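You operate a simulated robot arm through the tools that you are given. There is no shell and no other tool. Be economical: measure what you need, move in short steps, check, and stop when the job is done.

You run a simulated two-armed robot. Do the job below in one go: nothing can be reset, and whatever is moved stays where it is left.

JOB
Take the carton marked "Orange Juice" from the end of the bar top by the brown counter and leave it on the bar by the candle block. Put one of the teal battery packs from the top of the brown counter in the white tub. Put the wooden coffee grinder on the top of the beige table away on the end of the bar top by the brown counter. Take the cap off the clear pump bottle and lay it down on the top of the brown console. Any order will do. Set down upright: what you pick out, wooden coffee grinder.

Only the result counts: the job must be done as asked and must still hold three seconds after the hand-in. Knocking over, shifting, dropping, spilling or breaking anything else fails it. Lids that push on must go on centred and level and be pressed home; caps that screw on are set level and turned clockwise until they are tight.

ROBOT AND FRAMES
Two 7-joint arms with two-finger parallel grippers on one trunk, on a base that drives. Base frame: it is fixed to the floor where the robot stands at the start and does not move with it; the origin is under the middle of the robot, x ahead of it, y to its left, z up. Readings come in mm, degrees, newtons and seconds.
The left shoulder is at the start at [50, 187, 1135], the right one opposite. With the tool pointing down near the work surface each hand reaches from about 100 to 660 mm from the robot's upright axis, wherever it stands, measured 20 degrees to its own side. Places, roughly: bar by the candle block [600, 800, 1100]; clear pump bottle (7x7x15 cm) [1800, -4400, 800]; end of the bar top by the brown counter [600, 300, 1100]; juice carton, milk carton [500, 250, 1250]; teal battery pack [-1750, 500, 1000]; white tub (12x12x7 cm) [-1500, 600, 900]; wooden coffee grinder [-2000, -750, 1000]. Payload 3.43 kg a hand.
The TCP of each hand is the grasp point between the finger pads, 30 mm short of the fingertips. In the tool frame z runs along the fingers and y along their closing line. Largest opening 94 mm; finger width 28, thickness 10; the body of the gripper, 50 by 96 mm, starts 55 mm behind the TCP.
Orientation is told as [roll, pitch, yaw] about the base's x, y, z axes, in that order, counted from this pose: with the fingers straight down and closing along the base's y, the tool's x points along the base's -x, its y along +y and its z along -z.

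CONTROLS
- The arms move only by the tool jog_arm. It takes "left_plan", "right_plan" or both (then of equal length, played together; a hand with none holds still); each is one flat list of numbers, 7 for each row, row after row: the turn, a rotation vector about the tool's x, y, z in rad, then the shift along the tool's x, y, z in mm, then the opening, from 0 (shut) to 1 (fully open). In form: [wx, wy, wz, dx, dy, dz, grip, wx, wy, wz, dx, dy, dz, grip, ...]. A call has 1 to 8 rows; each row is the pose to reach, as a shift and turn from the pose commanded when the call began, along the tool's axes at that moment. Each row takes 0.2 s and may step no farther than 50 mm and 8.6 degrees from the row before; otherwise, or with a gripper value out of range, the whole call is refused. A pose out of reach is approached as far as the arm can. The call stops where the force on the tool passes 40 N (or 10 N more than at its start, if that is more) or the arm is blocked; 0.2 s more then pass. Each finger travels about 153 mm/s and halts on what it meets, pressing with about 23 N; the grip force reading is that of the motor and also rises with nothing between the fingers. The clock runs only during rows and for 0.2 s after the last one: add rows that repeat a pose to give the fingers time. It gives the time, the measured TCP pose, the force on the tool (base axes), the opening and the grip force at its end, in the units of the frame above (readings bear some noise), with the torque about the TCP (base axes, N m) and any sound that the robot's microphone picked up, and new pictures: "pictures" is both (left out), scene, wrist or none (wrist: the cameras of the hands that moved).
- Cameras (640 x 400 px; columns grow to the right, rows downward): "scene" is now at [137.6, 52.5, 1339.2]; the picture's right is [0.56, -0.83, 0.00], its down [-0.14, -0.09, -0.99] and it looks along [0.82, 0.55, -0.17] (base axes); focal length 214 px, centre (320, 200). "left" rides on the left gripper at [76, -14, -102] in its tool frame; the picture's right is [0.18, 0.98, 0.00], its down [-0.75, 0.14, -0.64] and it looks along [-0.63, 0.12, 0.77] (tool axes); focal length 243 px, centre (320, 200). "right" rides on the right gripper at [76, 14, -103] in its tool frame; the picture's right is [-0.18, 0.98, 0.00], its down [-0.75, -0.14, -0.64] and it looks along [-0.63, -0.12, 0.77] (tool axes); focal length 243 px, centre (320, 200). There is no depth. A picture from a camera that has moved, and an enlarged one, comes with that camera's place and axes in the base frame and with its lens.
- lift_body(by): slides the trunk up (or, below 0, down) by that many mm; the arms and the scene camera ride with it, the base frame stays. It gives what a move gives, with no picture.
- roll_base(legs): drives the robot by 1 to 6 legs, each [ahead, left, turn to the left] in mm, mm and degrees, along the robot's own axes; the way and the turn of a leg run together, so that a leg with both is an arc; at most 1500 mm and 180 degrees a leg. The arms and the cameras ride along, it lands a little off, and it stops where it bumps. It gives what a move gives, and a new picture of the scene camera.
- turn_head(pan, tilt): turns the head with the scene camera to pan (to the left, within 80 degrees either way) and tilt (down, from -29 to 69), counted from straight ahead of the robot. It gives what a move gives, and a new picture of the scene camera.
- enlarge(camera, box): a new picture of the part [left, top, right, bottom] of that camera's present view, enlarged. No time passes.
- close_job(): hands the job in; it is judged then, once.

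Work in short steps. Places have to be worked out from the pictures, the camera data and where the tool is seen: move nearer, look again, correct. Check each grasp and each placing, and mend what went wrong. You have 165 turns and 260 pictures in all, those below and enlarged ones among them. Open the grippers and draw the arms clear of the work before you hand the job in, unless the task says otherwise; then end with one line.

The tools are called after "Request:" as name(argument=value, ...) on one line, values as JSON. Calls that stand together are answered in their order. jog_arm: Moves the arms, as the interface text tells. Its arguments: {"type":"object","properties":{"left_plan":{"type":"array","items":{"type":"number"}},"right_plan":{"type":"array","items":{"type":"number"}},"pictures":{"type":"string","enum":["both","scene","wrist","none"]}},"required":[]} The other tools are called the same way: lift_body (by) slides the trunk up or down; roll_base (legs) drives the base; turn_head (pan, tilt) turns the head that bears the scene camera; enlarge (camera, box) takes an enlarged picture of a part of a camera's view; close_job () hands the job in.

At the start:

```text
time: 0.0
left_tcp_pos: [316.2, 388.6, 1299.1]
left_tool_rot: [0.0, 0.0, 0.0]
left_force: [-0.4, 0.7, 0.3]
left_moment: [0.0, 0.0, -0.02]
left_opening: 94.0
left_grip_force: 0.1
right_tcp_pos: [278.3, 25.9, 1298.3]
right_tool_rot: [0.1, 0.0, 0.0]
right_force: [-0.1, -0.1, -0.8]
right_moment: [-0.02, 0.0, 0.0]
right_opening: 94.0
right_grip_force: 0.1
trunk travel left (down, up): [-350.0, 82.0]
robot x, y, heading: [4.1, 1.1, 0.2]
head pan, tilt: [33.7, 9.6]
```

scene: 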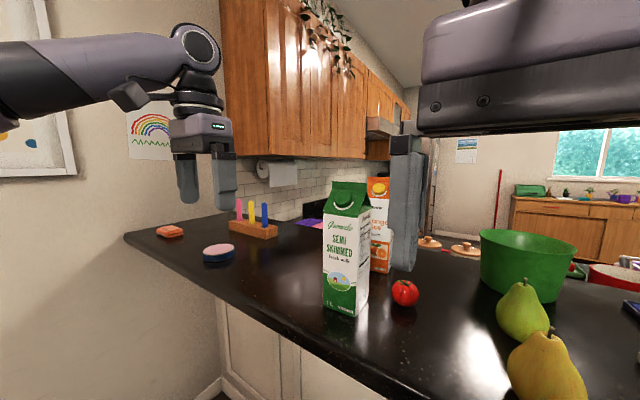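
right: 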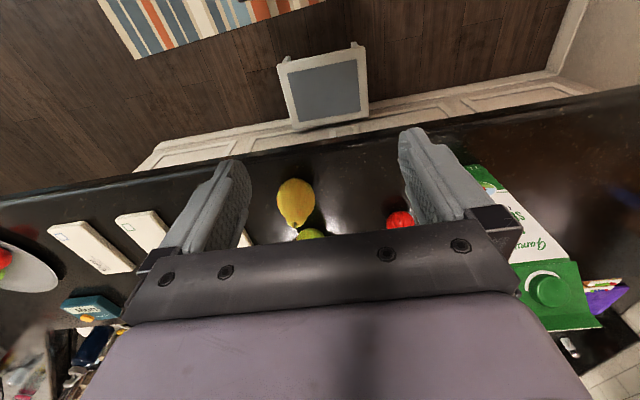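
left: 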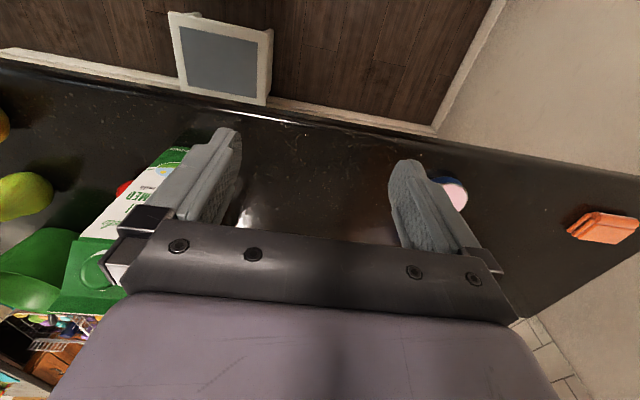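

The orange carton stands behind the milk carton as seen from the head, and the candle block is to the left. I'll enlarge that part to measure it.

Request:
enlarge(camera="scene", box=[200, 150, 460, 330])

Request:
turn_head(pan=10, tilt=30)

```text
2.22 times, centred on (330, 240) of scene
camera zoom: at [137.6, 52.5, 1339.2], right [0.56, -0.83, 0.0], down [-0.14, -0.09, -0.99], along [0.82, 0.55, -0.17], focal length 477 px, centre (298, 111)
```

zoom: 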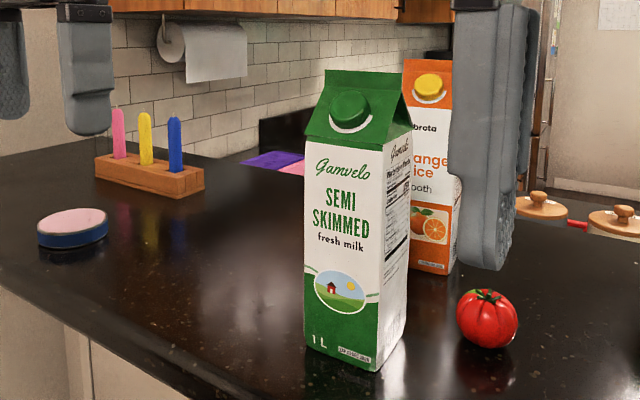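

```text
time: 0.9
left_tcp_pos: [316.8, 388.3, 1298.7]
left_tool_rot: [-0.1, 0.0, 0.0]
left_force: [0.4, 0.5, 0.0]
left_moment: [-0.01, -0.02, 0.04]
left_opening: 93.9
left_grip_force: 0.1
right_tcp_pos: [277.2, 25.8, 1298.8]
right_tool_rot: [0.1, 0.0, 0.0]
right_force: [-0.9, -0.1, 0.2]
right_moment: [0.03, -0.03, 0.05]
right_opening: 94.0
right_grip_force: 0.0
trunk travel left (down, up): [-350.0, 82.0]
robot x, y, heading: [5.8, 0.8, 0.1]
head pan, tilt: [10.0, 30.0]
camera scene: at [149.4, 16.7, 1306.4], right [0.17, -0.98, 0.0], down [-0.49, -0.09, -0.87], along [0.85, 0.15, -0.5], focal length 214 px, centre (320, 200)
```

scene: 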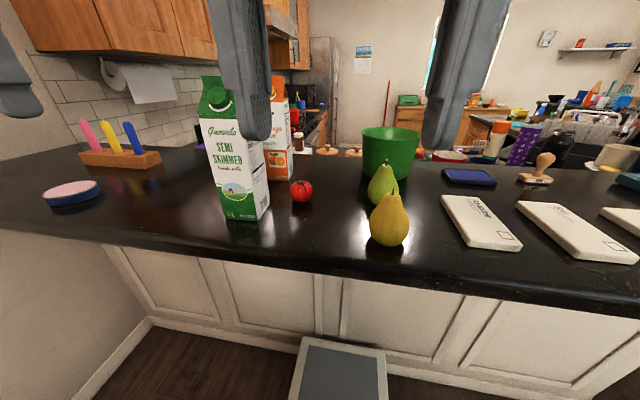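

The bar top looks to be at z≈1105. The orange carton is at about (596, 205) with its top at about 1309, and the milk carton is at about (440, 200). I'll raise the trunk so the hands clear the cartons, then roll ahead a little for reach.

Request:
lift_body(by=80)

Request:
roll_base(legs=[[80, 0, 0]])

```text
time: 2.0
left_tcp_pos: [316.0, 389.6, 1379.0]
left_tool_rot: [0.0, -0.1, 0.0]
left_force: [0.4, -0.1, 0.3]
left_moment: [0.03, -0.03, 0.03]
left_opening: 93.9
left_grip_force: 0.2
right_tcp_pos: [277.9, 25.5, 1377.3]
right_tool_rot: [0.0, 0.0, 0.0]
right_force: [-0.1, 0.1, 0.2]
right_moment: [-0.04, 0.01, 0.02]
right_opening: 94.0
right_grip_force: 0.0
trunk travel left (down, up): [-430.0, 2.0]
robot x, y, heading: [0.9, 2.6, 0.2]
head pan, tilt: [10.0, 30.0]
```

```text
time: 3.1
left_tcp_pos: [376.7, 389.4, 1379.1]
left_tool_rot: [0.0, 0.1, 0.1]
left_force: [1.1, -0.3, 0.2]
left_moment: [0.04, 0.03, -0.02]
left_opening: 93.8
left_grip_force: 0.1
right_tcp_pos: [340.2, 27.0, 1377.8]
right_tool_rot: [0.1, 0.1, 0.2]
right_force: [1.2, 0.6, 0.0]
right_moment: [0.0, 0.04, -0.02]
right_opening: 94.0
right_grip_force: 0.1
trunk travel left (down, up): [-430.0, 2.0]
robot x, y, heading: [59.6, -0.0, 0.3]
head pan, tilt: [10.0, 30.0]
stopped in leg 1: the robot was blocked; the commanded pose is now the measured one
camera scene: at [211.2, 17.0, 1385.9], right [0.18, -0.98, 0.0], down [-0.49, -0.09, -0.86], along [0.85, 0.15, -0.5], focal length 214 px, centre (320, 200)
```

scene: 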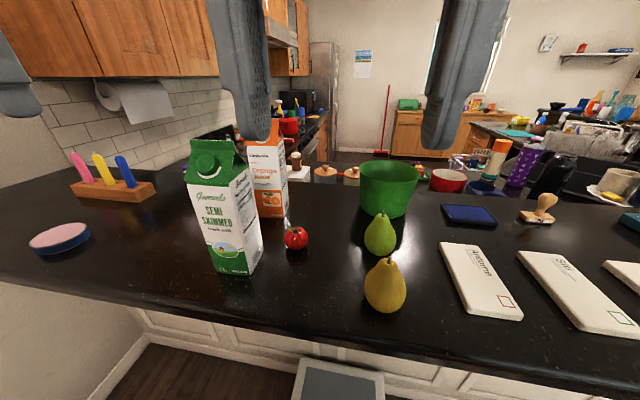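

The base bumped after 60 mm. I'll back off slightly and then bring the left hand, held high, toward the orange carton.

Request:
roll_base(legs=[[-15, 0, 0]])

Request:
jog_arm(left_plan=[0, 0, 0, -30, -20, -10, 1, 0, 0, 0, -70, -50, -20, 1, 0, 0, 0, -100, -80, -20, 1, 0, 0, 0, -130, -110, -20, 1, 0, 0, 0, -160, -140, -20, 1, 0, 0, 0, -160, -140, -20, 1])

```text
time: 3.9
left_tcp_pos: [358.6, 388.6, 1379.4]
left_tool_rot: [-0.1, -0.2, 0.0]
left_force: [-0.9, 0.1, -0.7]
left_moment: [-0.01, -0.02, -0.01]
left_opening: 93.9
left_grip_force: 0.1
right_tcp_pos: [320.4, 26.2, 1378.3]
right_tool_rot: [0.1, 0.1, 0.1]
right_force: [0.4, 0.3, 0.3]
right_moment: [-0.02, -0.03, 0.01]
right_opening: 93.9
right_grip_force: 0.1
trunk travel left (down, up): [-430.0, 2.0]
robot x, y, heading: [46.6, -1.6, -0.1]
head pan, tilt: [10.0, 30.0]
camera scene: at [193.5, 16.9, 1386.3], right [0.18, -0.98, 0.0], down [-0.49, -0.09, -0.87], along [0.85, 0.15, -0.5], focal length 214 px, centre (320, 200)
```

scene: 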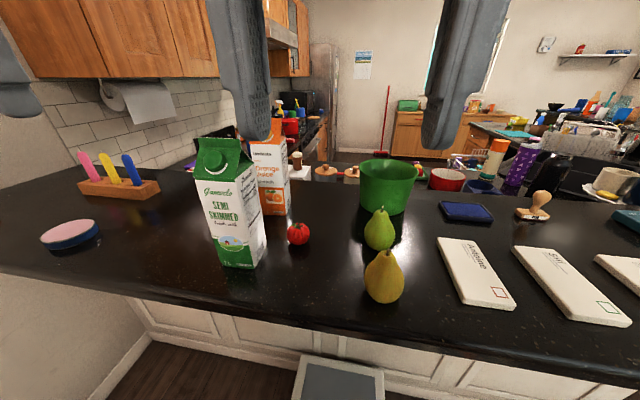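

```text
refused: row 2 steps farther than a row can; nothing moved
```

Request:
jog_arm(left_plan=[0, 0, 0, -30, -20, -10, 1, 0, 0, 0, -65, -45, -20, 1, 0, 0, 0, -100, -75, -20, 1, 0, 0, 0, -130, -110, -20, 1, 0, 0, 0, -160, -145, -20, 1, 0, 0, 0, -160, -145, -20, 1])

```text
time: 5.2
left_tcp_pos: [484.0, 268.2, 1354.0]
left_tool_rot: [0.0, -0.2, 0.1]
left_force: [0.3, 0.0, -0.3]
left_moment: [0.0, 0.01, -0.01]
left_opening: 94.0
left_grip_force: 0.0
left hand out of reach, approached as far as the arm can: row 3, 4, 5, 6
right_tcp_pos: [320.9, 26.6, 1378.8]
right_tool_rot: [0.1, 0.0, 0.1]
right_force: [0.1, 0.1, -0.3]
right_moment: [0.01, 0.0, -0.02]
right_opening: 93.8
right_grip_force: 0.0
trunk travel left (down, up): [-430.0, 2.0]
robot x, y, heading: [41.3, -1.8, 0.1]
head pan, tilt: [10.0, 30.0]
camera scene: at [193.2, 16.9, 1386.4], right [0.18, -0.98, 0.0], down [-0.49, -0.09, -0.87], along [0.85, 0.15, -0.5], focal length 214 px, centre (320, 200)
camera left: at [406.9, 254.1, 1456.6], right [-0.19, 0.98, 0.0], down [0.75, 0.14, 0.64], along [0.63, 0.12, -0.77], focal length 243 px, centre (320, 200)
```

scene: 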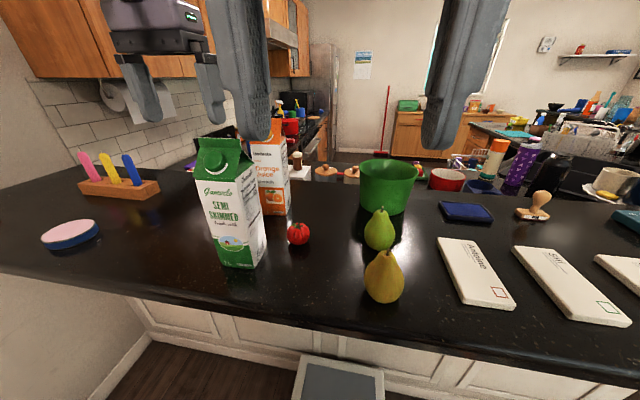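
left: 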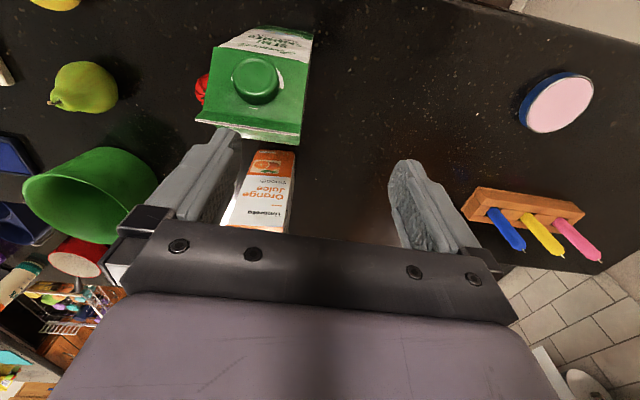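

Top-down reach over the carton is short at this height, so I'll take it from its left side with a level hand, fingers pointing to −y. I'll turn the left wrist in free air first.

Request:
jog_arm(left_plan=[0.083, 0.083, -0.083, 7, 19, 5, 1, 0.166, 0.166, -0.166, 14, 38, 10, 1, 0.249, 0.249, -0.249, 21, 57, 15, 1, 0.332, 0.332, -0.332, 28, 76, 20, 1, 0.415, 0.415, -0.415, 35, 95, 25, 1, 0.498, 0.498, -0.498, 42, 114, 30, 1, 0.581, 0.581, -0.581, 48, 133, 35, 1, 0.664, 0.664, -0.664, 54, 152, 40, 1], pictures="none")

Request:
jog_arm(left_plan=[0.083, 0.083, -0.083, 0, 0, 0, 1, 0.166, 0.166, -0.166, 0, 0, 0, 1, 0.249, 0.249, -0.249, 0, 0, 0, 1, 0.332, 0.332, -0.332, 0, 0, 0, 1, 0.415, 0.415, -0.415, 0, 0, 0, 1, 0.498, 0.498, -0.498, 0, 0, 0, 1, 0.545, 0.545, -0.545, 0, 0, 0, 1, 0.545, 0.545, -0.545, 0, 0, 0, 1])

Request:
turn_head(pan=35, tilt=15)

```text
time: 7.0
left_tcp_pos: [413.2, 381.7, 1280.6]
left_tool_rot: [-28.7, 46.3, 28.8]
left_force: [0.5, 0.5, 0.1]
left_moment: [0.0, 0.04, 0.05]
left_opening: 94.0
left_grip_force: 0.0
left hand out of reach, approached as far as the arm can: row 5, 6, 7, 8
right_tcp_pos: [322.4, 28.1, 1378.3]
right_tool_rot: [0.1, 0.0, 0.2]
right_force: [0.4, -0.2, -0.4]
right_moment: [-0.03, 0.03, -0.02]
right_opening: 94.0
right_grip_force: 0.1
trunk travel left (down, up): [-430.0, 2.0]
robot x, y, heading: [42.6, -1.0, -0.2]
head pan, tilt: [10.0, 30.0]
```

```text
time: 8.8
left_tcp_pos: [396.6, 389.9, 1286.5]
left_tool_rot: [-3.1, 76.8, 95.9]
left_force: [0.4, 0.4, 0.0]
left_moment: [-0.02, -0.01, 0.02]
left_opening: 93.8
left_grip_force: 0.1
left hand out of reach, approached as far as the arm can: row 3, 4, 5, 6, 7, 8
right_tcp_pos: [321.1, 27.2, 1379.8]
right_tool_rot: [0.0, 0.0, 0.2]
right_force: [0.2, 0.3, -0.6]
right_moment: [0.01, 0.03, 0.02]
right_opening: 94.0
right_grip_force: 0.0
trunk travel left (down, up): [-430.0, 2.0]
robot x, y, heading: [47.4, 1.8, 0.0]
head pan, tilt: [10.0, 30.0]
camera scene: at [193.4, 17.0, 1386.3], right [0.18, -0.98, 0.0], down [-0.49, -0.09, -0.87], along [0.85, 0.15, -0.5], focal length 214 px, centre (320, 200)
camera left: at [396.3, 474.1, 1384.2], right [-0.97, -0.19, 0.17], down [-0.25, 0.77, -0.59], along [-0.02, -0.61, -0.79], focal length 243 px, centre (320, 200)
```

scene: 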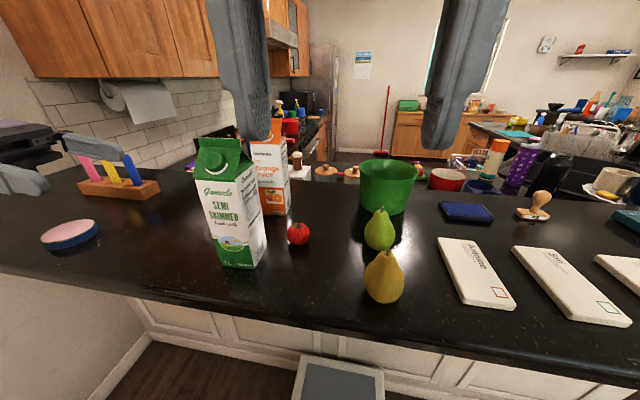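
left: 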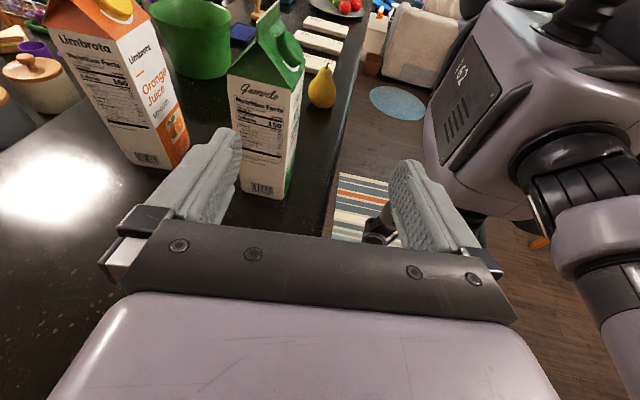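

```text
time: 9.7
left_tcp_pos: [396.0, 391.7, 1285.1]
left_tool_rot: [-3.1, 76.7, 95.6]
left_force: [0.2, -0.7, 0.1]
left_moment: [0.01, 0.01, 0.01]
left_opening: 94.0
left_grip_force: 0.1
right_tcp_pos: [321.1, 26.4, 1378.2]
right_tool_rot: [0.1, -0.1, 0.1]
right_force: [0.2, 0.0, 0.4]
right_moment: [0.02, 0.02, -0.01]
right_opening: 94.1
right_grip_force: 0.1
trunk travel left (down, up): [-430.0, 2.0]
robot x, y, heading: [42.6, 1.3, -0.1]
head pan, tilt: [35.0, 15.0]
camera scene: at [181.1, 54.6, 1410.5], right [0.57, -0.82, 0.0], down [-0.21, -0.15, -0.97], along [0.79, 0.55, -0.26], focal length 214 px, centre (320, 200)
```

scene: 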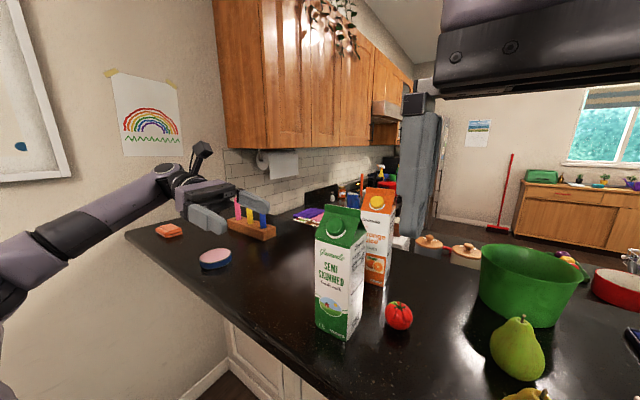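

Comparing the two cameras puts the bar top at z≈1075 and the orange carton centred near (660, 219). The hand is nearly level, so I'll move it out to a pre-grasp on the carton's left and straighten it.

Request:
jog_arm(left_plan=[-0.02, 0.03, 0, -8, -36, 15, 1, -0.04, 0.06, 0, -16, -72, 30, 1, -0.06, 0.09, 0, -25, -108, 45, 1, -0.08, 0.12, 0, -34, -144, 60, 1, -0.1, 0.15, 0, -42, -180, 75, 1, -0.12, 0.18, 0, -51, -216, 90, 1, -0.15, 0.22, 0, -59, -252, 104, 1, -0.15, 0.22, 0, -59, -252, 104, 1])

```text
time: 10.4
left_tcp_pos: [427.5, 462.7, 1110.0]
left_tool_rot: [63.3, 63.7, 171.2]
left_force: [-5.5, 9.8, 13.1]
left_moment: [0.26, -0.42, 0.53]
left_opening: 90.6
left_grip_force: 0.0
left hand out of reach, approached as far as the arm can: row 1
right_tcp_pos: [321.3, 25.7, 1379.0]
right_tool_rot: [0.1, 0.0, 0.2]
right_force: [0.4, -1.0, 0.9]
right_moment: [0.06, 0.01, 0.0]
right_opening: 94.1
right_grip_force: 0.1
trunk travel left (down, up): [-430.0, 2.0]
robot x, y, heading: [48.9, 0.4, 0.7]
head pan, tilt: [35.0, 15.0]
stopped in row 3 (left hand): the force on the tool passed its limit (the readings are from after the stop); the commanded pose is now the measured one
camera scene: at [179.3, 53.2, 1411.0], right [0.58, -0.82, 0.0], down [-0.21, -0.15, -0.97], along [0.79, 0.56, -0.26], focal length 214 px, centre (320, 200)
camera left: at [445.6, 559.5, 1192.8], right [-0.76, -0.33, 0.55], down [-0.62, 0.61, -0.49], along [-0.18, -0.72, -0.67], focal length 243 px, centre (320, 200)
```

scene: 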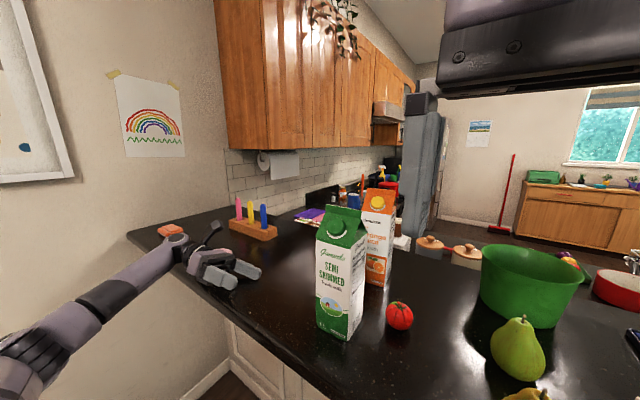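
left: 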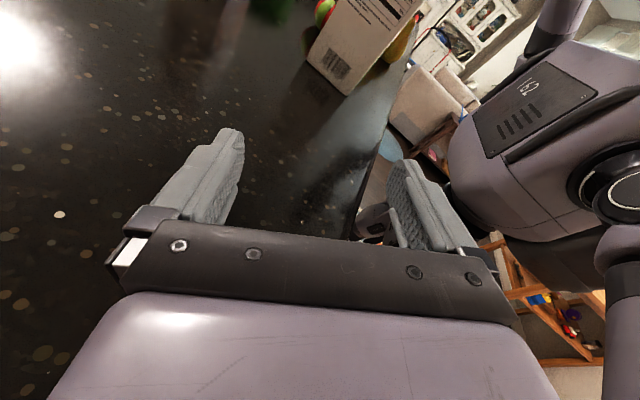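

The arm swung out of its planned path and came down on the bar. I'll lift it straight up in small steps and check the sponge.

Request:
jog_arm(left_plan=[0, 0, 0, 22, 10, -5, 1, 0, 0, 0, 44, 20, -10, 1, 0, 0, 0, 66, 30, -15, 1, 0, 0, 0, 89, 39, -20, 1, 0, 0, 0, 89, 39, -20, 1])

```text
time: 11.7
left_tcp_pos: [426.9, 463.1, 1206.8]
left_tool_rot: [64.0, 63.5, 171.6]
left_force: [0.0, 0.3, -0.8]
left_moment: [-0.02, 0.01, -0.01]
left_opening: 94.1
left_grip_force: 0.0
right_tcp_pos: [322.4, 28.0, 1377.9]
right_tool_rot: [0.2, 0.0, 0.2]
right_force: [0.3, -0.5, 0.3]
right_moment: [0.0, 0.02, 0.01]
right_opening: 94.3
right_grip_force: 0.0
trunk travel left (down, up): [-430.0, 2.0]
robot x, y, heading: [48.4, -4.2, -0.0]
head pan, tilt: [35.0, 15.0]
camera scene: at [180.7, 55.2, 1410.5], right [0.58, -0.82, 0.0], down [-0.21, -0.15, -0.97], along [0.79, 0.56, -0.26], focal length 214 px, centre (320, 200)
camera left: at [447.0, 559.5, 1288.5], right [-0.76, -0.32, 0.56], down [-0.62, 0.61, -0.49], along [-0.18, -0.72, -0.67], focal length 243 px, centre (320, 200)
```

scene: 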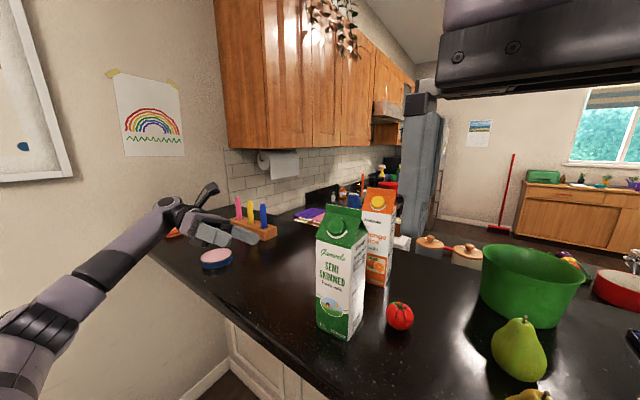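
left: 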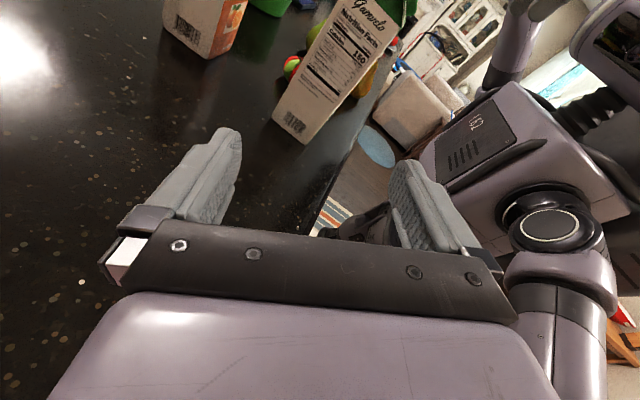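

The sponge and candles are untouched. A better stance is further left and facing right, so the hand need not bend so far inward. First I'll turn the hand to point ahead and slightly inward, level and higher.

Request:
jog_arm(left_plan=[0.092, 0.053, 0.057, 11, 8, 7, 1, 0.184, 0.106, 0.114, 22, 16, 14, 1, 0.276, 0.159, 0.171, 33, 24, 21, 1, 0.368, 0.212, 0.228, 44, 31, 28, 1, 0.46, 0.265, 0.285, 55, 39, 35, 1, 0.548, 0.317, 0.342, 66, 47, 42, 1, 0.548, 0.317, 0.342, 66, 47, 42, 1])

```text
time: 13.2
left_tcp_pos: [426.8, 404.1, 1274.5]
left_tool_rot: [103.7, 89.6, -116.6]
left_force: [-0.2, 0.0, 0.2]
left_moment: [0.0, 0.0, 0.0]
left_opening: 93.9
left_grip_force: 0.1
right_tcp_pos: [322.0, 27.4, 1376.9]
right_tool_rot: [0.1, 0.0, 0.3]
right_force: [0.4, 0.4, 0.2]
right_moment: [-0.02, 0.03, 0.02]
right_opening: 94.0
right_grip_force: 0.1
trunk travel left (down, up): [-430.0, 2.0]
robot x, y, heading: [46.7, -2.2, 0.4]
head pan, tilt: [35.0, 15.0]
camera scene: at [180.8, 55.2, 1410.5], right [0.58, -0.82, 0.0], down [-0.21, -0.15, -0.97], along [0.79, 0.56, -0.26], focal length 214 px, centre (320, 200)
camera left: at [358.3, 481.5, 1350.5], right [-0.63, -0.75, 0.19], down [-0.58, 0.3, -0.75], along [0.51, -0.59, -0.63], focal length 243 px, centre (320, 200)
```

scene: 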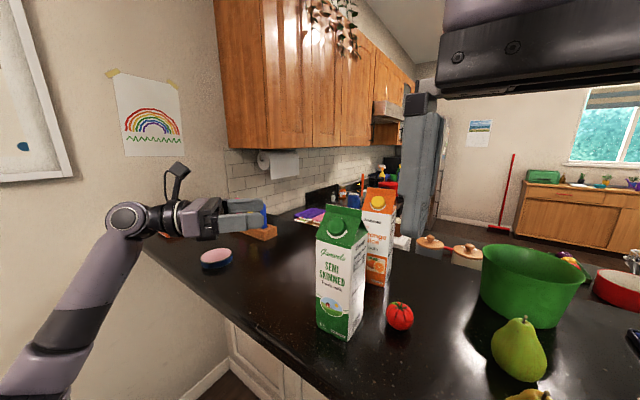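
left: 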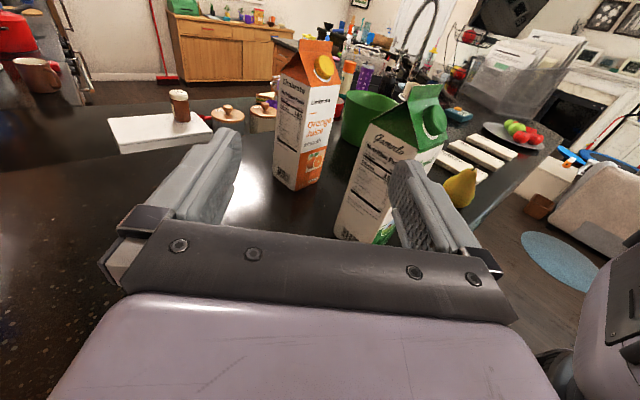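

Arm control is good in this posture. I'll enlarge the wrist view to pin down the carton's place and yaw.

Request:
enlarge(camera="left", box=[240, 20, 400, 120])

Request:
enlarge(camera="left", box=[240, 120, 400, 220])

```text
4.00 times, centred on (320, 70) of left
camera zoom: at [358.3, 481.5, 1350.5], right [-0.63, -0.75, 0.19], down [-0.58, 0.3, -0.75], along [0.51, -0.59, -0.63], focal length 970 px, centre (320, 720)
```

zoom: 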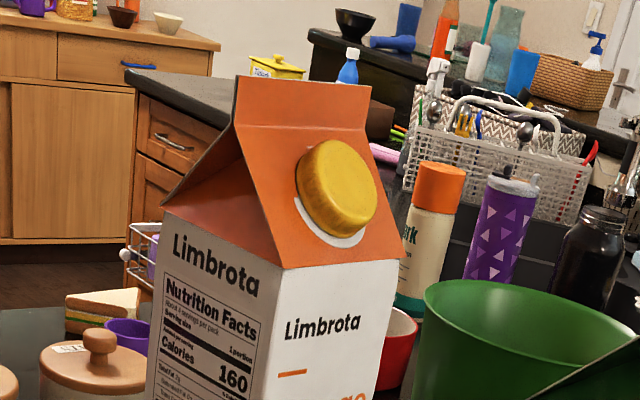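

```text
4.00 times, centred on (320, 170) of left
camera zoom: at [358.3, 481.5, 1350.5], right [-0.63, -0.75, 0.19], down [-0.58, 0.3, -0.75], along [0.51, -0.59, -0.63], focal length 970 px, centre (320, 320)
```

zoom: 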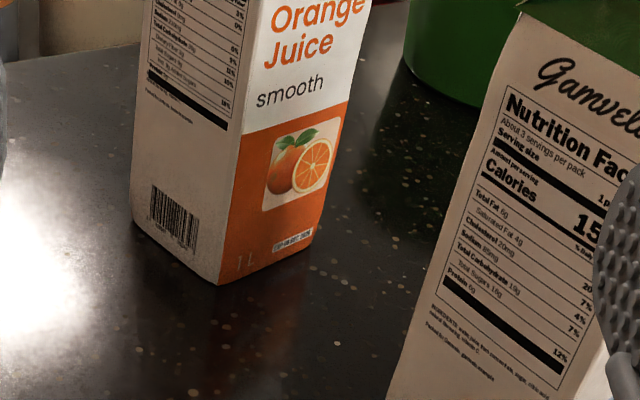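

The orange carton is centred at (655, 221) with a yaw of about +7°, its body is about 66 mm wide and tops out at z≈1256. I'll drive back and left, then turn to face right.

Request:
roll_base(legs=[[-110, 0, 0], [0, 450, 0], [0, 0, -50]])

```text
time: 19.0
left_tcp_pos: [460.7, 427.8, 1282.9]
left_tool_rot: [-44.7, 88.2, 47.0]
left_force: [0.7, -0.7, 0.4]
left_moment: [-0.02, -0.02, -0.01]
left_opening: 94.2
left_grip_force: 0.0
right_tcp_pos: [109.1, 253.3, 1381.5]
right_tool_rot: [1.0, -0.5, -47.8]
right_force: [0.1, -0.8, 0.3]
right_moment: [-0.01, 0.02, 0.0]
right_opening: 93.9
right_grip_force: 0.0
trunk travel left (down, up): [-430.0, 2.0]
robot x, y, heading: [-77.2, 446.9, -47.8]
head pan, tilt: [35.0, 15.0]
stopped in leg 3: the robot was blocked; the commanded pose is now the measured one
camera scene: at [35.0, 378.9, 1412.8], right [-0.22, -0.98, -0.01], down [-0.23, 0.06, -0.97], along [0.95, -0.21, -0.24], focal length 214 px, centre (320, 200)
```

scene: 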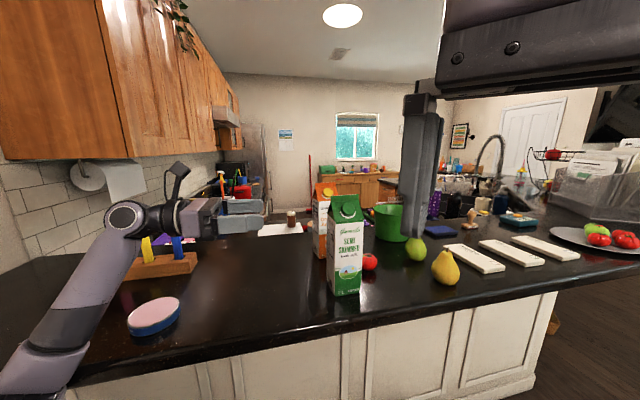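

It was blocked at −47.8° with a slight tilt, and I suspect the drooping left elbow touched the bar edge. I'll turn back a bit and move away, then raise the hand.

Request:
roll_base(legs=[[0, 0, 6], [-60, 0, 0]])

Request:
turn_head(pan=50, tilt=40)

```text
time: 20.5
left_tcp_pos: [437.9, 527.4, 1272.5]
left_tool_rot: [9.2, 89.1, 106.9]
left_force: [-0.4, -0.3, 0.0]
left_moment: [-0.01, 0.0, 0.0]
left_opening: 93.9
left_grip_force: 0.0
right_tcp_pos: [106.3, 317.2, 1380.1]
right_tool_rot: [0.1, 0.0, -41.9]
right_force: [0.1, 0.6, 0.4]
right_moment: [-0.01, -0.02, 0.01]
right_opening: 93.7
right_grip_force: 0.0
trunk travel left (down, up): [-430.0, 2.0]
robot x, y, heading: [-117.8, 485.4, -41.6]
head pan, tilt: [35.0, 15.0]
camera scene: at [20.5, 434.9, 1410.6], right [-0.12, -0.99, 0.0], down [-0.26, 0.03, -0.97], along [0.96, -0.12, -0.26], focal length 214 px, centre (320, 200)
```

scene: 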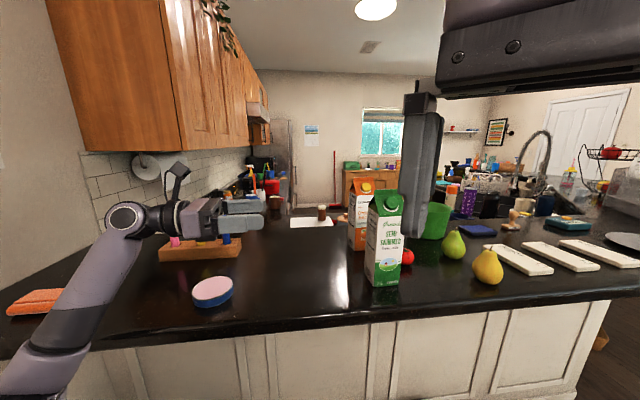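

```text
time: 21.4
left_tcp_pos: [437.9, 527.2, 1272.5]
left_tool_rot: [10.9, 89.1, 108.8]
left_force: [0.0, -0.2, 0.1]
left_moment: [0.01, 0.01, -0.02]
left_opening: 94.2
left_grip_force: 0.1
right_tcp_pos: [106.3, 316.8, 1377.7]
right_tool_rot: [0.0, 0.1, -41.9]
right_force: [-0.5, 0.6, 0.6]
right_moment: [-0.02, 0.03, -0.01]
right_opening: 94.0
right_grip_force: 0.0
trunk travel left (down, up): [-430.0, 2.0]
robot x, y, heading: [-118.8, 481.7, -41.9]
head pan, tilt: [50.0, 40.0]
camera scene: at [12.7, 457.4, 1371.0], right [0.14, -0.99, 0.0], down [-0.64, -0.09, -0.77], along [0.76, 0.11, -0.64], focal length 214 px, centre (320, 200)
```

scene: 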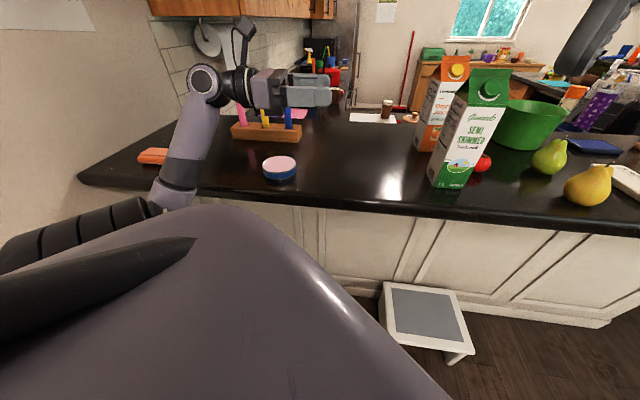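

The elbow was touching the bar edge. I'll raise the hand, tilt it down about 40° and extend it outward. That lifts the elbow, and gripping the carton tilted still works.

Request:
jog_arm(left_plan=[0, -0.12, 0, 15, -5, 6, 1, 0, -0.24, 0, 30, -16, 20, 1, 0, -0.36, 0, 42, -28, 34, 1, 0, -0.48, 0, 54, -40, 48, 1, 0, -0.6, 0, 60, -52, 62, 1, 0, -0.7, 0, 60, -64, 77, 1, 0, -0.7, 0, 60, -64, 77, 1])

```text
time: 23.0
left_tcp_pos: [512.1, 456.1, 1333.5]
left_tool_rot: [0.3, 49.0, 97.9]
left_force: [0.4, 0.3, -0.2]
left_moment: [-0.02, -0.01, 0.02]
left_opening: 93.9
left_grip_force: 0.0
right_tcp_pos: [107.1, 318.2, 1378.7]
right_tool_rot: [0.1, 0.0, -41.9]
right_force: [0.9, -0.1, -0.6]
right_moment: [0.03, -0.01, 0.01]
right_opening: 94.2
right_grip_force: 0.0
trunk travel left (down, up): [-430.0, 2.0]
robot x, y, heading: [-118.0, 480.2, -41.8]
head pan, tilt: [50.0, 40.0]
camera scene: at [12.7, 457.9, 1371.0], right [0.14, -0.99, 0.0], down [-0.64, -0.09, -0.77], along [0.76, 0.11, -0.64], focal length 214 px, centre (320, 200)
camera left: at [522.6, 486.7, 1457.1], right [-0.96, -0.25, 0.14], down [-0.27, 0.95, -0.15], along [-0.1, -0.18, -0.98], focal length 243 px, centre (320, 200)
```

scene: 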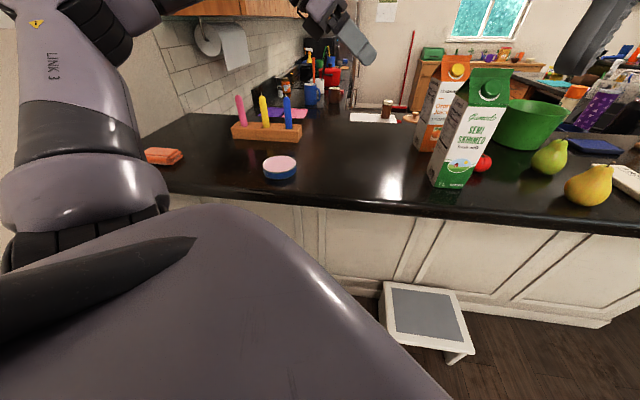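
left: 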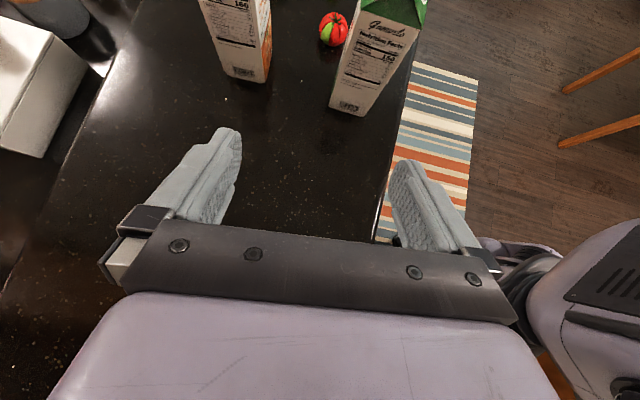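

The elbow is up now, and this top view confirms the carton's +y face runs from (622,248) to (682,257). I'll drive nearer with the arm held high.

Request:
roll_base(legs=[[94, 30, 0]])

```text
time: 24.1
left_tcp_pos: [600.3, 417.9, 1332.0]
left_tool_rot: [0.4, 49.0, 98.0]
left_force: [0.4, -0.1, 0.2]
left_moment: [-0.03, 0.05, -0.03]
left_opening: 94.0
left_grip_force: 0.0
right_tcp_pos: [195.9, 277.3, 1379.0]
right_tool_rot: [0.2, 0.1, -41.9]
right_force: [0.0, 0.6, 0.1]
right_moment: [-0.01, 0.03, -0.01]
right_opening: 94.0
right_grip_force: 0.0
trunk travel left (down, up): [-430.0, 2.0]
robot x, y, heading: [-25.7, 442.9, -41.9]
head pan, tilt: [50.0, 40.0]
camera scene: at [101.8, 417.5, 1370.9], right [0.14, -0.99, 0.0], down [-0.64, -0.09, -0.77], along [0.76, 0.11, -0.64], focal length 214 px, centre (320, 200)
```

scene: 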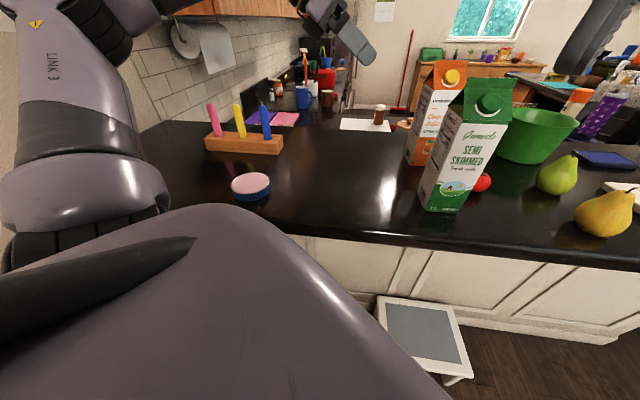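

Request:
jog_arm(left_plan=[0, 0, 0, 11, -7, 31, 1, 0, 0, 0, 23, -14, 61, 1, 0, 0, 0, 34, -21, 92, 1, 0, 0, 0, 45, -28, 122, 1, 0, 0, 0, 45, -28, 122, 1])

```text
time: 25.3
left_tcp_pos: [644.0, 299.6, 1285.3]
left_tool_rot: [0.1, 49.1, 98.0]
left_force: [0.0, -1.4, 0.3]
left_moment: [0.0, 0.0, 0.02]
left_opening: 94.1
left_grip_force: 0.0
right_tcp_pos: [195.4, 276.9, 1378.0]
right_tool_rot: [0.1, 0.0, -41.9]
right_force: [-0.3, 0.0, 0.2]
right_moment: [-0.01, 0.0, -0.03]
right_opening: 94.0
right_grip_force: 0.1
trunk travel left (down, up): [-430.0, 2.0]
robot x, y, heading: [-24.5, 445.9, -41.9]
head pan, tilt: [50.0, 40.0]
camera scene: at [100.9, 418.3, 1371.0], right [0.14, -0.99, 0.0], down [-0.64, -0.09, -0.77], along [0.76, 0.11, -0.64], focal length 214 px, centre (320, 200)
camera left: at [655.8, 329.8, 1409.9], right [-0.96, -0.25, 0.14], down [-0.27, 0.95, -0.15], along [-0.1, -0.18, -0.98], focal length 243 px, centre (320, 200)
```

scene: 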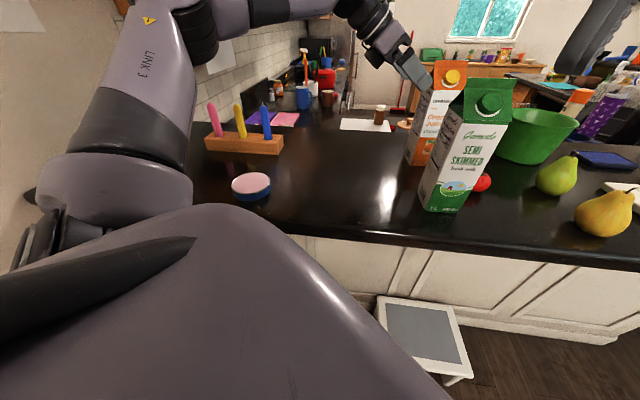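
left: 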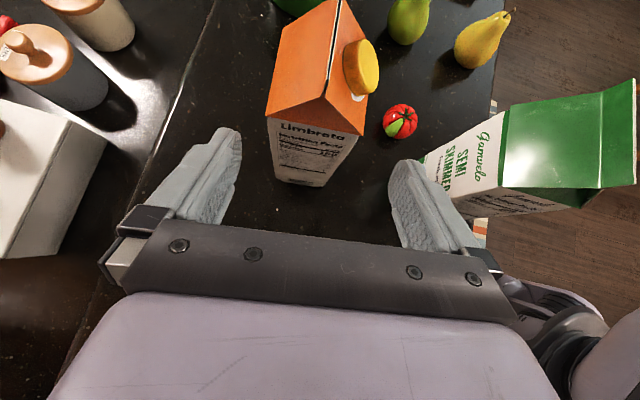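

The carton is centred between the fingers. I'll advance along the tool axis and close.

Request:
jog_arm(left_plan=[0, 0, 0, 0, -3, 30, 1, 0, 0, 0, 0, -3, 60, 1, 0, 0, 0, 0, -4, 92, 1, 0, 0, 0, 0, -4, 92, 1])

```text
time: 26.3
left_tcp_pos: [659.4, 233.1, 1225.7]
left_tool_rot: [0.2, 49.1, 97.9]
left_force: [0.3, 0.5, -0.8]
left_moment: [-0.03, -0.01, -0.02]
left_opening: 94.3
left_grip_force: 0.1
right_tcp_pos: [195.0, 278.8, 1378.6]
right_tool_rot: [0.1, 0.0, -41.8]
right_force: [-0.3, 0.4, 0.0]
right_moment: [0.0, -0.03, -0.02]
right_opening: 94.0
right_grip_force: 0.1
trunk travel left (down, up): [-430.0, 2.0]
robot x, y, heading: [-29.9, 442.1, -41.9]
head pan, tilt: [50.0, 40.0]
camera scene: at [100.9, 418.3, 1371.0], right [0.14, -0.99, 0.0], down [-0.64, -0.09, -0.77], along [0.76, 0.11, -0.64], focal length 214 px, centre (320, 200)
camera left: at [669.2, 263.0, 1350.5], right [-0.96, -0.25, 0.14], down [-0.27, 0.95, -0.15], along [-0.1, -0.18, -0.98], focal length 243 px, centre (320, 200)
```

scene: 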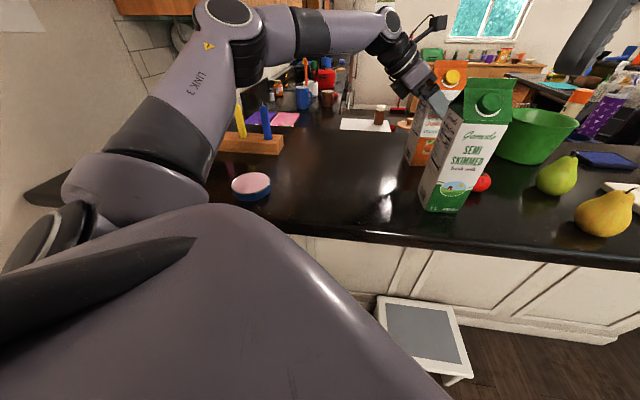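
left: 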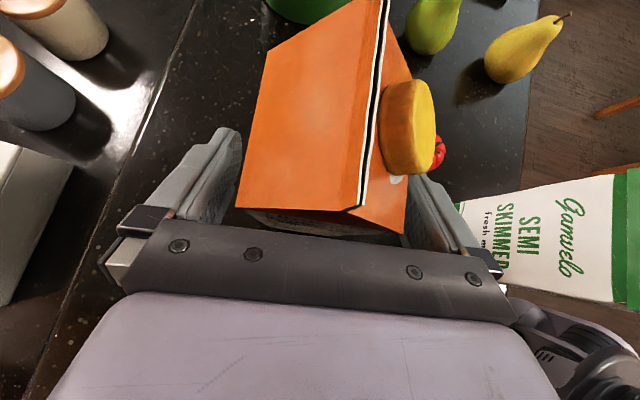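

Request:
jog_arm(left_plan=[0, 0, 0, 0, 0, 0, 0.6, 0, 0, 0, 0, 0, 0, 0.3, 0, 0, 0, 0, 0, 0, 0.3, 0, 0, 0, 0, 0, 0, 0.3], pictures="wrist")

```text
time: 27.3
left_tcp_pos: [659.4, 233.7, 1226.1]
left_tool_rot: [0.2, 49.1, 97.9]
left_force: [2.7, -0.1, 0.8]
left_moment: [-0.12, -0.05, -0.06]
left_opening: 74.7
left_grip_force: 23.1
right_tcp_pos: [196.4, 277.1, 1379.5]
right_tool_rot: [0.1, 0.1, -41.9]
right_force: [-0.8, 0.1, 0.4]
right_moment: [0.0, 0.01, 0.03]
right_opening: 94.1
right_grip_force: 0.0
trunk travel left (down, up): [-430.0, 2.0]
robot x, y, heading: [-27.5, 442.5, -41.9]
head pan, tilt: [50.0, 40.0]
camera left: at [669.7, 262.6, 1350.3], right [-0.96, -0.25, 0.14], down [-0.27, 0.95, -0.15], along [-0.1, -0.18, -0.98], focal length 243 px, centre (320, 200)
```

left: 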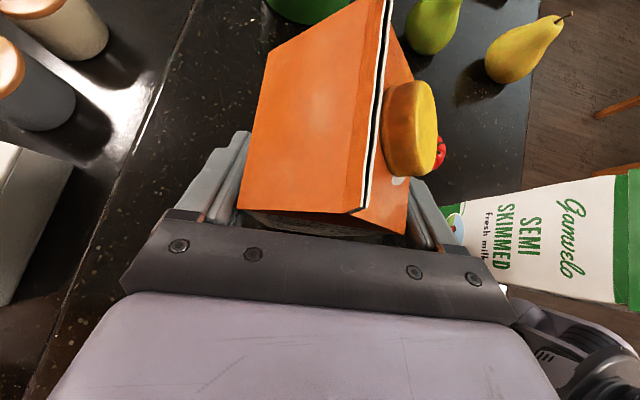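

The grip is at 74.7 mm with 23 N. I'll lift straight up.

Request:
jog_arm(left_plan=[0, 0, 0, 15, 0, -13, 0.25, 0, 0, 0, 38, 0, -33, 0.25, 0, 0, 0, 60, 0, -52, 0.25, 0, 0, 0, 60, 0, -52, 0.25])

```text
time: 28.3
left_tcp_pos: [660.8, 233.2, 1302.2]
left_tool_rot: [0.4, 48.8, 98.1]
left_force: [0.4, -0.4, -10.3]
left_moment: [0.16, -0.02, 0.0]
left_opening: 74.7
left_grip_force: 22.9
right_tcp_pos: [197.5, 276.0, 1378.9]
right_tool_rot: [0.1, 0.1, -41.9]
right_force: [0.1, 0.0, -0.4]
right_moment: [-0.02, -0.01, 0.02]
right_opening: 94.3
right_grip_force: 0.0
trunk travel left (down, up): [-430.0, 2.0]
robot x, y, heading: [-29.0, 444.3, -42.0]
head pan, tilt: [50.0, 40.0]
camera scene: at [102.8, 417.5, 1370.7], right [0.14, -0.99, 0.0], down [-0.64, -0.09, -0.77], along [0.76, 0.11, -0.64], focal length 214 px, centre (320, 200)
camera left: at [671.9, 262.3, 1428.0], right [-0.96, -0.25, 0.14], down [-0.27, 0.95, -0.15], along [-0.1, -0.18, -0.98], focal length 243 px, centre (320, 200)
```

scene: 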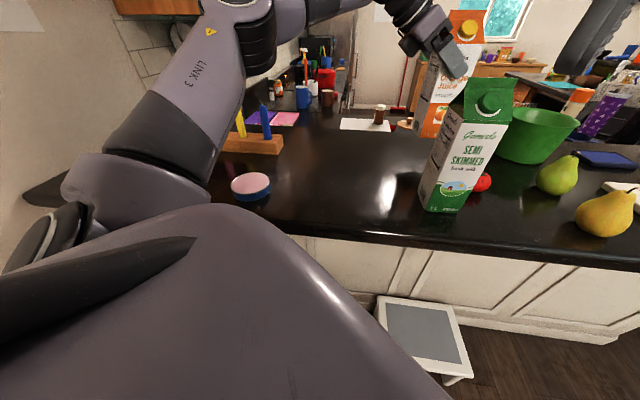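
left: 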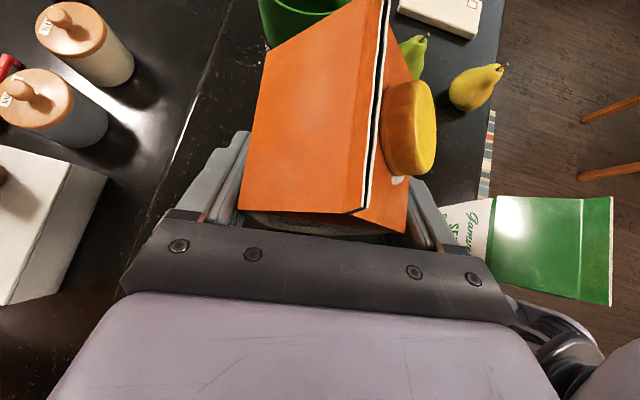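

The carton is lifted. I'll carry it away from the milk carton in short legs and swing the robot back toward straight ahead, so the carton ends up in front of the candle block.

Request:
roll_base(legs=[[-80, 89, 0], [-82, -74, 0], [0, 0, 21], [29, -75, 0]])

```text
time: 32.1
left_tcp_pos: [581.1, 536.4, 1302.9]
left_tool_rot: [0.3, 49.0, 119.2]
left_force: [0.2, -0.2, -10.5]
left_moment: [0.1, 0.05, -0.02]
left_opening: 74.5
left_grip_force: 22.9
right_tcp_pos: [133.0, 410.0, 1378.8]
right_tool_rot: [0.1, 0.0, -20.6]
right_force: [0.1, 0.3, 0.4]
right_moment: [0.03, 0.02, -0.04]
right_opening: 93.8
right_grip_force: 0.0
trunk travel left (down, up): [-430.0, 2.0]
robot x, y, heading: [-139.1, 484.1, -20.3]
head pan, tilt: [50.0, 40.0]
camera scene: at [-6.1, 506.3, 1370.8], right [0.49, -0.87, 0.0], down [-0.56, -0.31, -0.77], along [0.67, 0.38, -0.64], focal length 214 px, centre (320, 200)
```

scene: 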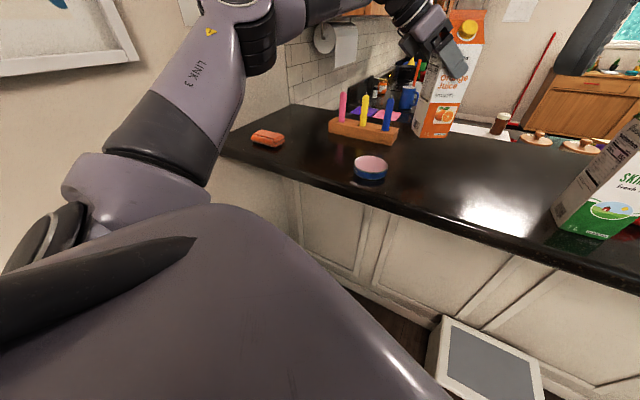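

Request:
roll_base(legs=[[0, 0, 20]])

```text
time: 33.6
left_tcp_pos: [519.3, 779.1, 1302.9]
left_tool_rot: [0.4, 48.9, 139.2]
left_force: [-0.7, 0.7, -10.4]
left_moment: [0.1, 0.1, -0.01]
left_opening: 74.3
left_grip_force: 22.4
right_tcp_pos: [140.8, 508.4, 1378.0]
right_tool_rot: [0.1, 0.1, -0.7]
right_force: [0.0, 0.3, 0.6]
right_moment: [-0.03, 0.0, -0.04]
right_opening: 93.8
right_grip_force: 0.0
trunk travel left (down, up): [-430.0, 2.0]
robot x, y, heading: [-136.4, 481.4, -0.8]
head pan, tilt: [50.0, 40.0]
camera scene: at [-21.3, 550.2, 1370.8], right [0.76, -0.65, 0.0], down [-0.42, -0.49, -0.77], along [0.5, 0.58, -0.64], focal length 214 px, centre (320, 200)
```

scene: 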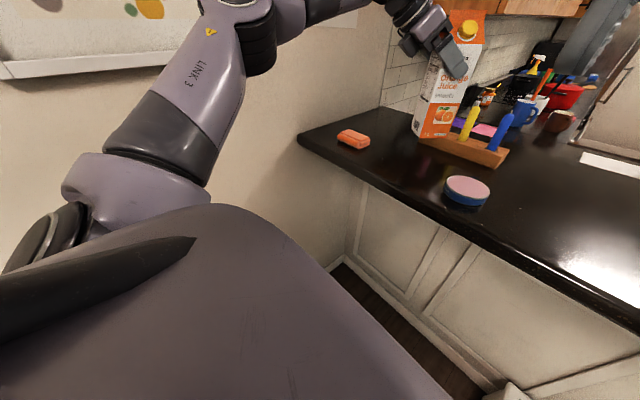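

The carton is at (519, 779) and clear of everything. I'll nudge forward toward the block and then lower it vertically.

Request:
roll_base(legs=[[38, -15, 0]])

Request:
jog_arm(left_plan=[0, 0, 0, -19, 0, 16, 0.25, 0, 0, 0, -38, 0, 33, 0.25, 0, 0, 0, -52, 0, 45, 0.25, 0, 0, 0, -55, 0, 48, 0.25, 0, 0, 0, -55, 0, 48, 0.25])

```text
time: 34.5
left_tcp_pos: [557.0, 763.2, 1301.3]
left_tool_rot: [0.4, 48.8, 139.3]
left_force: [0.4, -0.7, -11.1]
left_moment: [0.11, 0.1, 0.01]
left_opening: 74.4
left_grip_force: 22.9
right_tcp_pos: [178.9, 491.9, 1378.5]
right_tool_rot: [0.1, 0.1, -0.6]
right_force: [0.6, -0.4, 0.5]
right_moment: [0.02, 0.07, 0.0]
right_opening: 93.8
right_grip_force: 0.1
trunk travel left (down, up): [-430.0, 2.0]
robot x, y, heading: [-102.8, 470.0, -0.9]
head pan, tilt: [50.0, 40.0]
camera scene: at [17.0, 534.3, 1370.7], right [0.76, -0.65, 0.0], down [-0.42, -0.49, -0.77], along [0.5, 0.58, -0.64], focal length 214 px, centre (320, 200)
```

scene: 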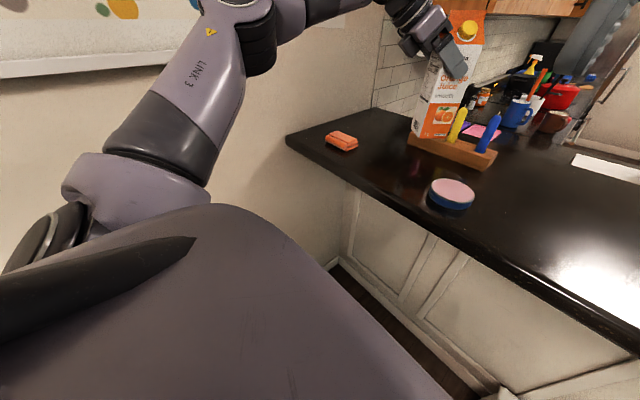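

```text
time: 35.7
left_tcp_pos: [555.7, 765.3, 1228.3]
left_tool_rot: [0.4, 48.9, 139.2]
left_force: [0.1, 0.2, -10.7]
left_moment: [0.08, 0.06, 0.0]
left_opening: 74.6
left_grip_force: 22.9
right_tcp_pos: [179.0, 493.4, 1378.4]
right_tool_rot: [0.2, 0.0, -0.6]
right_force: [-0.3, 1.0, 0.1]
right_moment: [0.0, -0.03, 0.01]
right_opening: 94.0
right_grip_force: 0.1
trunk travel left (down, up): [-430.0, 2.0]
robot x, y, heading: [-103.5, 468.9, -0.7]
head pan, tilt: [50.0, 40.0]
camera scene: at [16.0, 534.8, 1370.8], right [0.76, -0.65, 0.0], down [-0.42, -0.49, -0.77], along [0.5, 0.58, -0.64], focal length 214 px, centre (320, 200)
camera left: at [545.6, 794.3, 1353.4], right [-0.55, -0.82, 0.14], down [-0.83, 0.54, -0.14], along [0.04, -0.2, -0.98], focal length 243 px, centre (320, 200)
```

scene: 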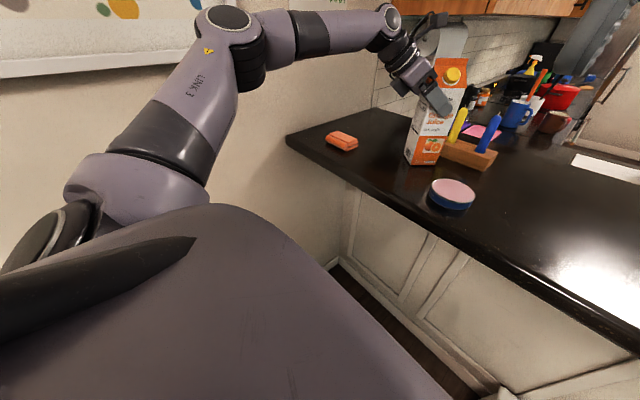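
left: 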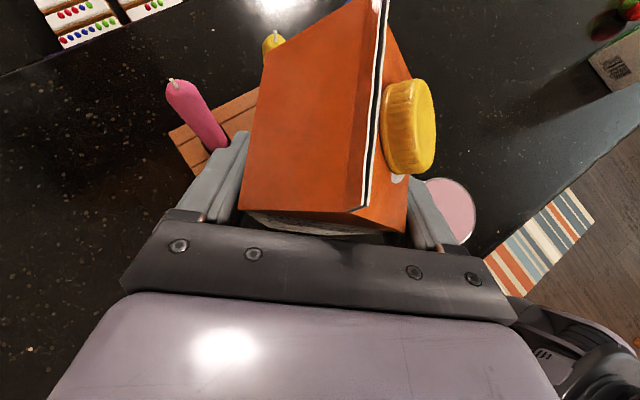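

Not yet in contact, since the load is still on the arm. I'll lower the last few mm until the force falls.

Request:
jog_arm(left_plan=[0, 0, 0, -1.5, 0, 1.3, 0.25, 0, 0, 0, -2.3, 0, 2, 0.25, 0, 0, 0, -3.0, 0, 2.6, 0.25, 0, 0, 0, -3.0, 0, 2.6, 0.25], pictures="none")

```text
time: 36.7
left_tcp_pos: [556.2, 765.9, 1227.4]
left_tool_rot: [0.3, 48.9, 139.3]
left_force: [-0.8, 0.4, -8.9]
left_moment: [0.24, -0.07, 0.03]
left_opening: 74.6
left_grip_force: 22.7
right_tcp_pos: [178.7, 492.9, 1379.2]
right_tool_rot: [0.1, 0.1, -0.7]
right_force: [0.0, 0.0, -0.8]
right_moment: [-0.02, 0.0, 0.03]
right_opening: 93.9
right_grip_force: 0.0
trunk travel left (down, up): [-430.0, 2.0]
robot x, y, heading: [-99.9, 471.6, -0.6]
head pan, tilt: [50.0, 40.0]
```

Request:
jog_arm(left_plan=[0, 0, 0, -1, 0, 0.9, 0.25, 0, 0, 0, -1.5, 0, 1.3, 0.25, 0, 0, 0, -1.5, 0, 1.3, 0.25], pictures="none")

```text
time: 37.5
left_tcp_pos: [556.5, 765.5, 1226.2]
left_tool_rot: [0.3, 49.1, 139.2]
left_force: [0.0, 2.7, 1.1]
left_moment: [0.11, -0.06, 0.01]
left_opening: 74.6
left_grip_force: 23.2
right_tcp_pos: [177.5, 493.2, 1379.1]
right_tool_rot: [0.1, 0.0, -0.6]
right_force: [0.0, 0.3, 0.1]
right_moment: [0.02, 0.0, 0.0]
right_opening: 93.8
right_grip_force: 0.1
trunk travel left (down, up): [-430.0, 2.0]
robot x, y, heading: [-100.9, 469.1, -0.7]
head pan, tilt: [50.0, 40.0]
```

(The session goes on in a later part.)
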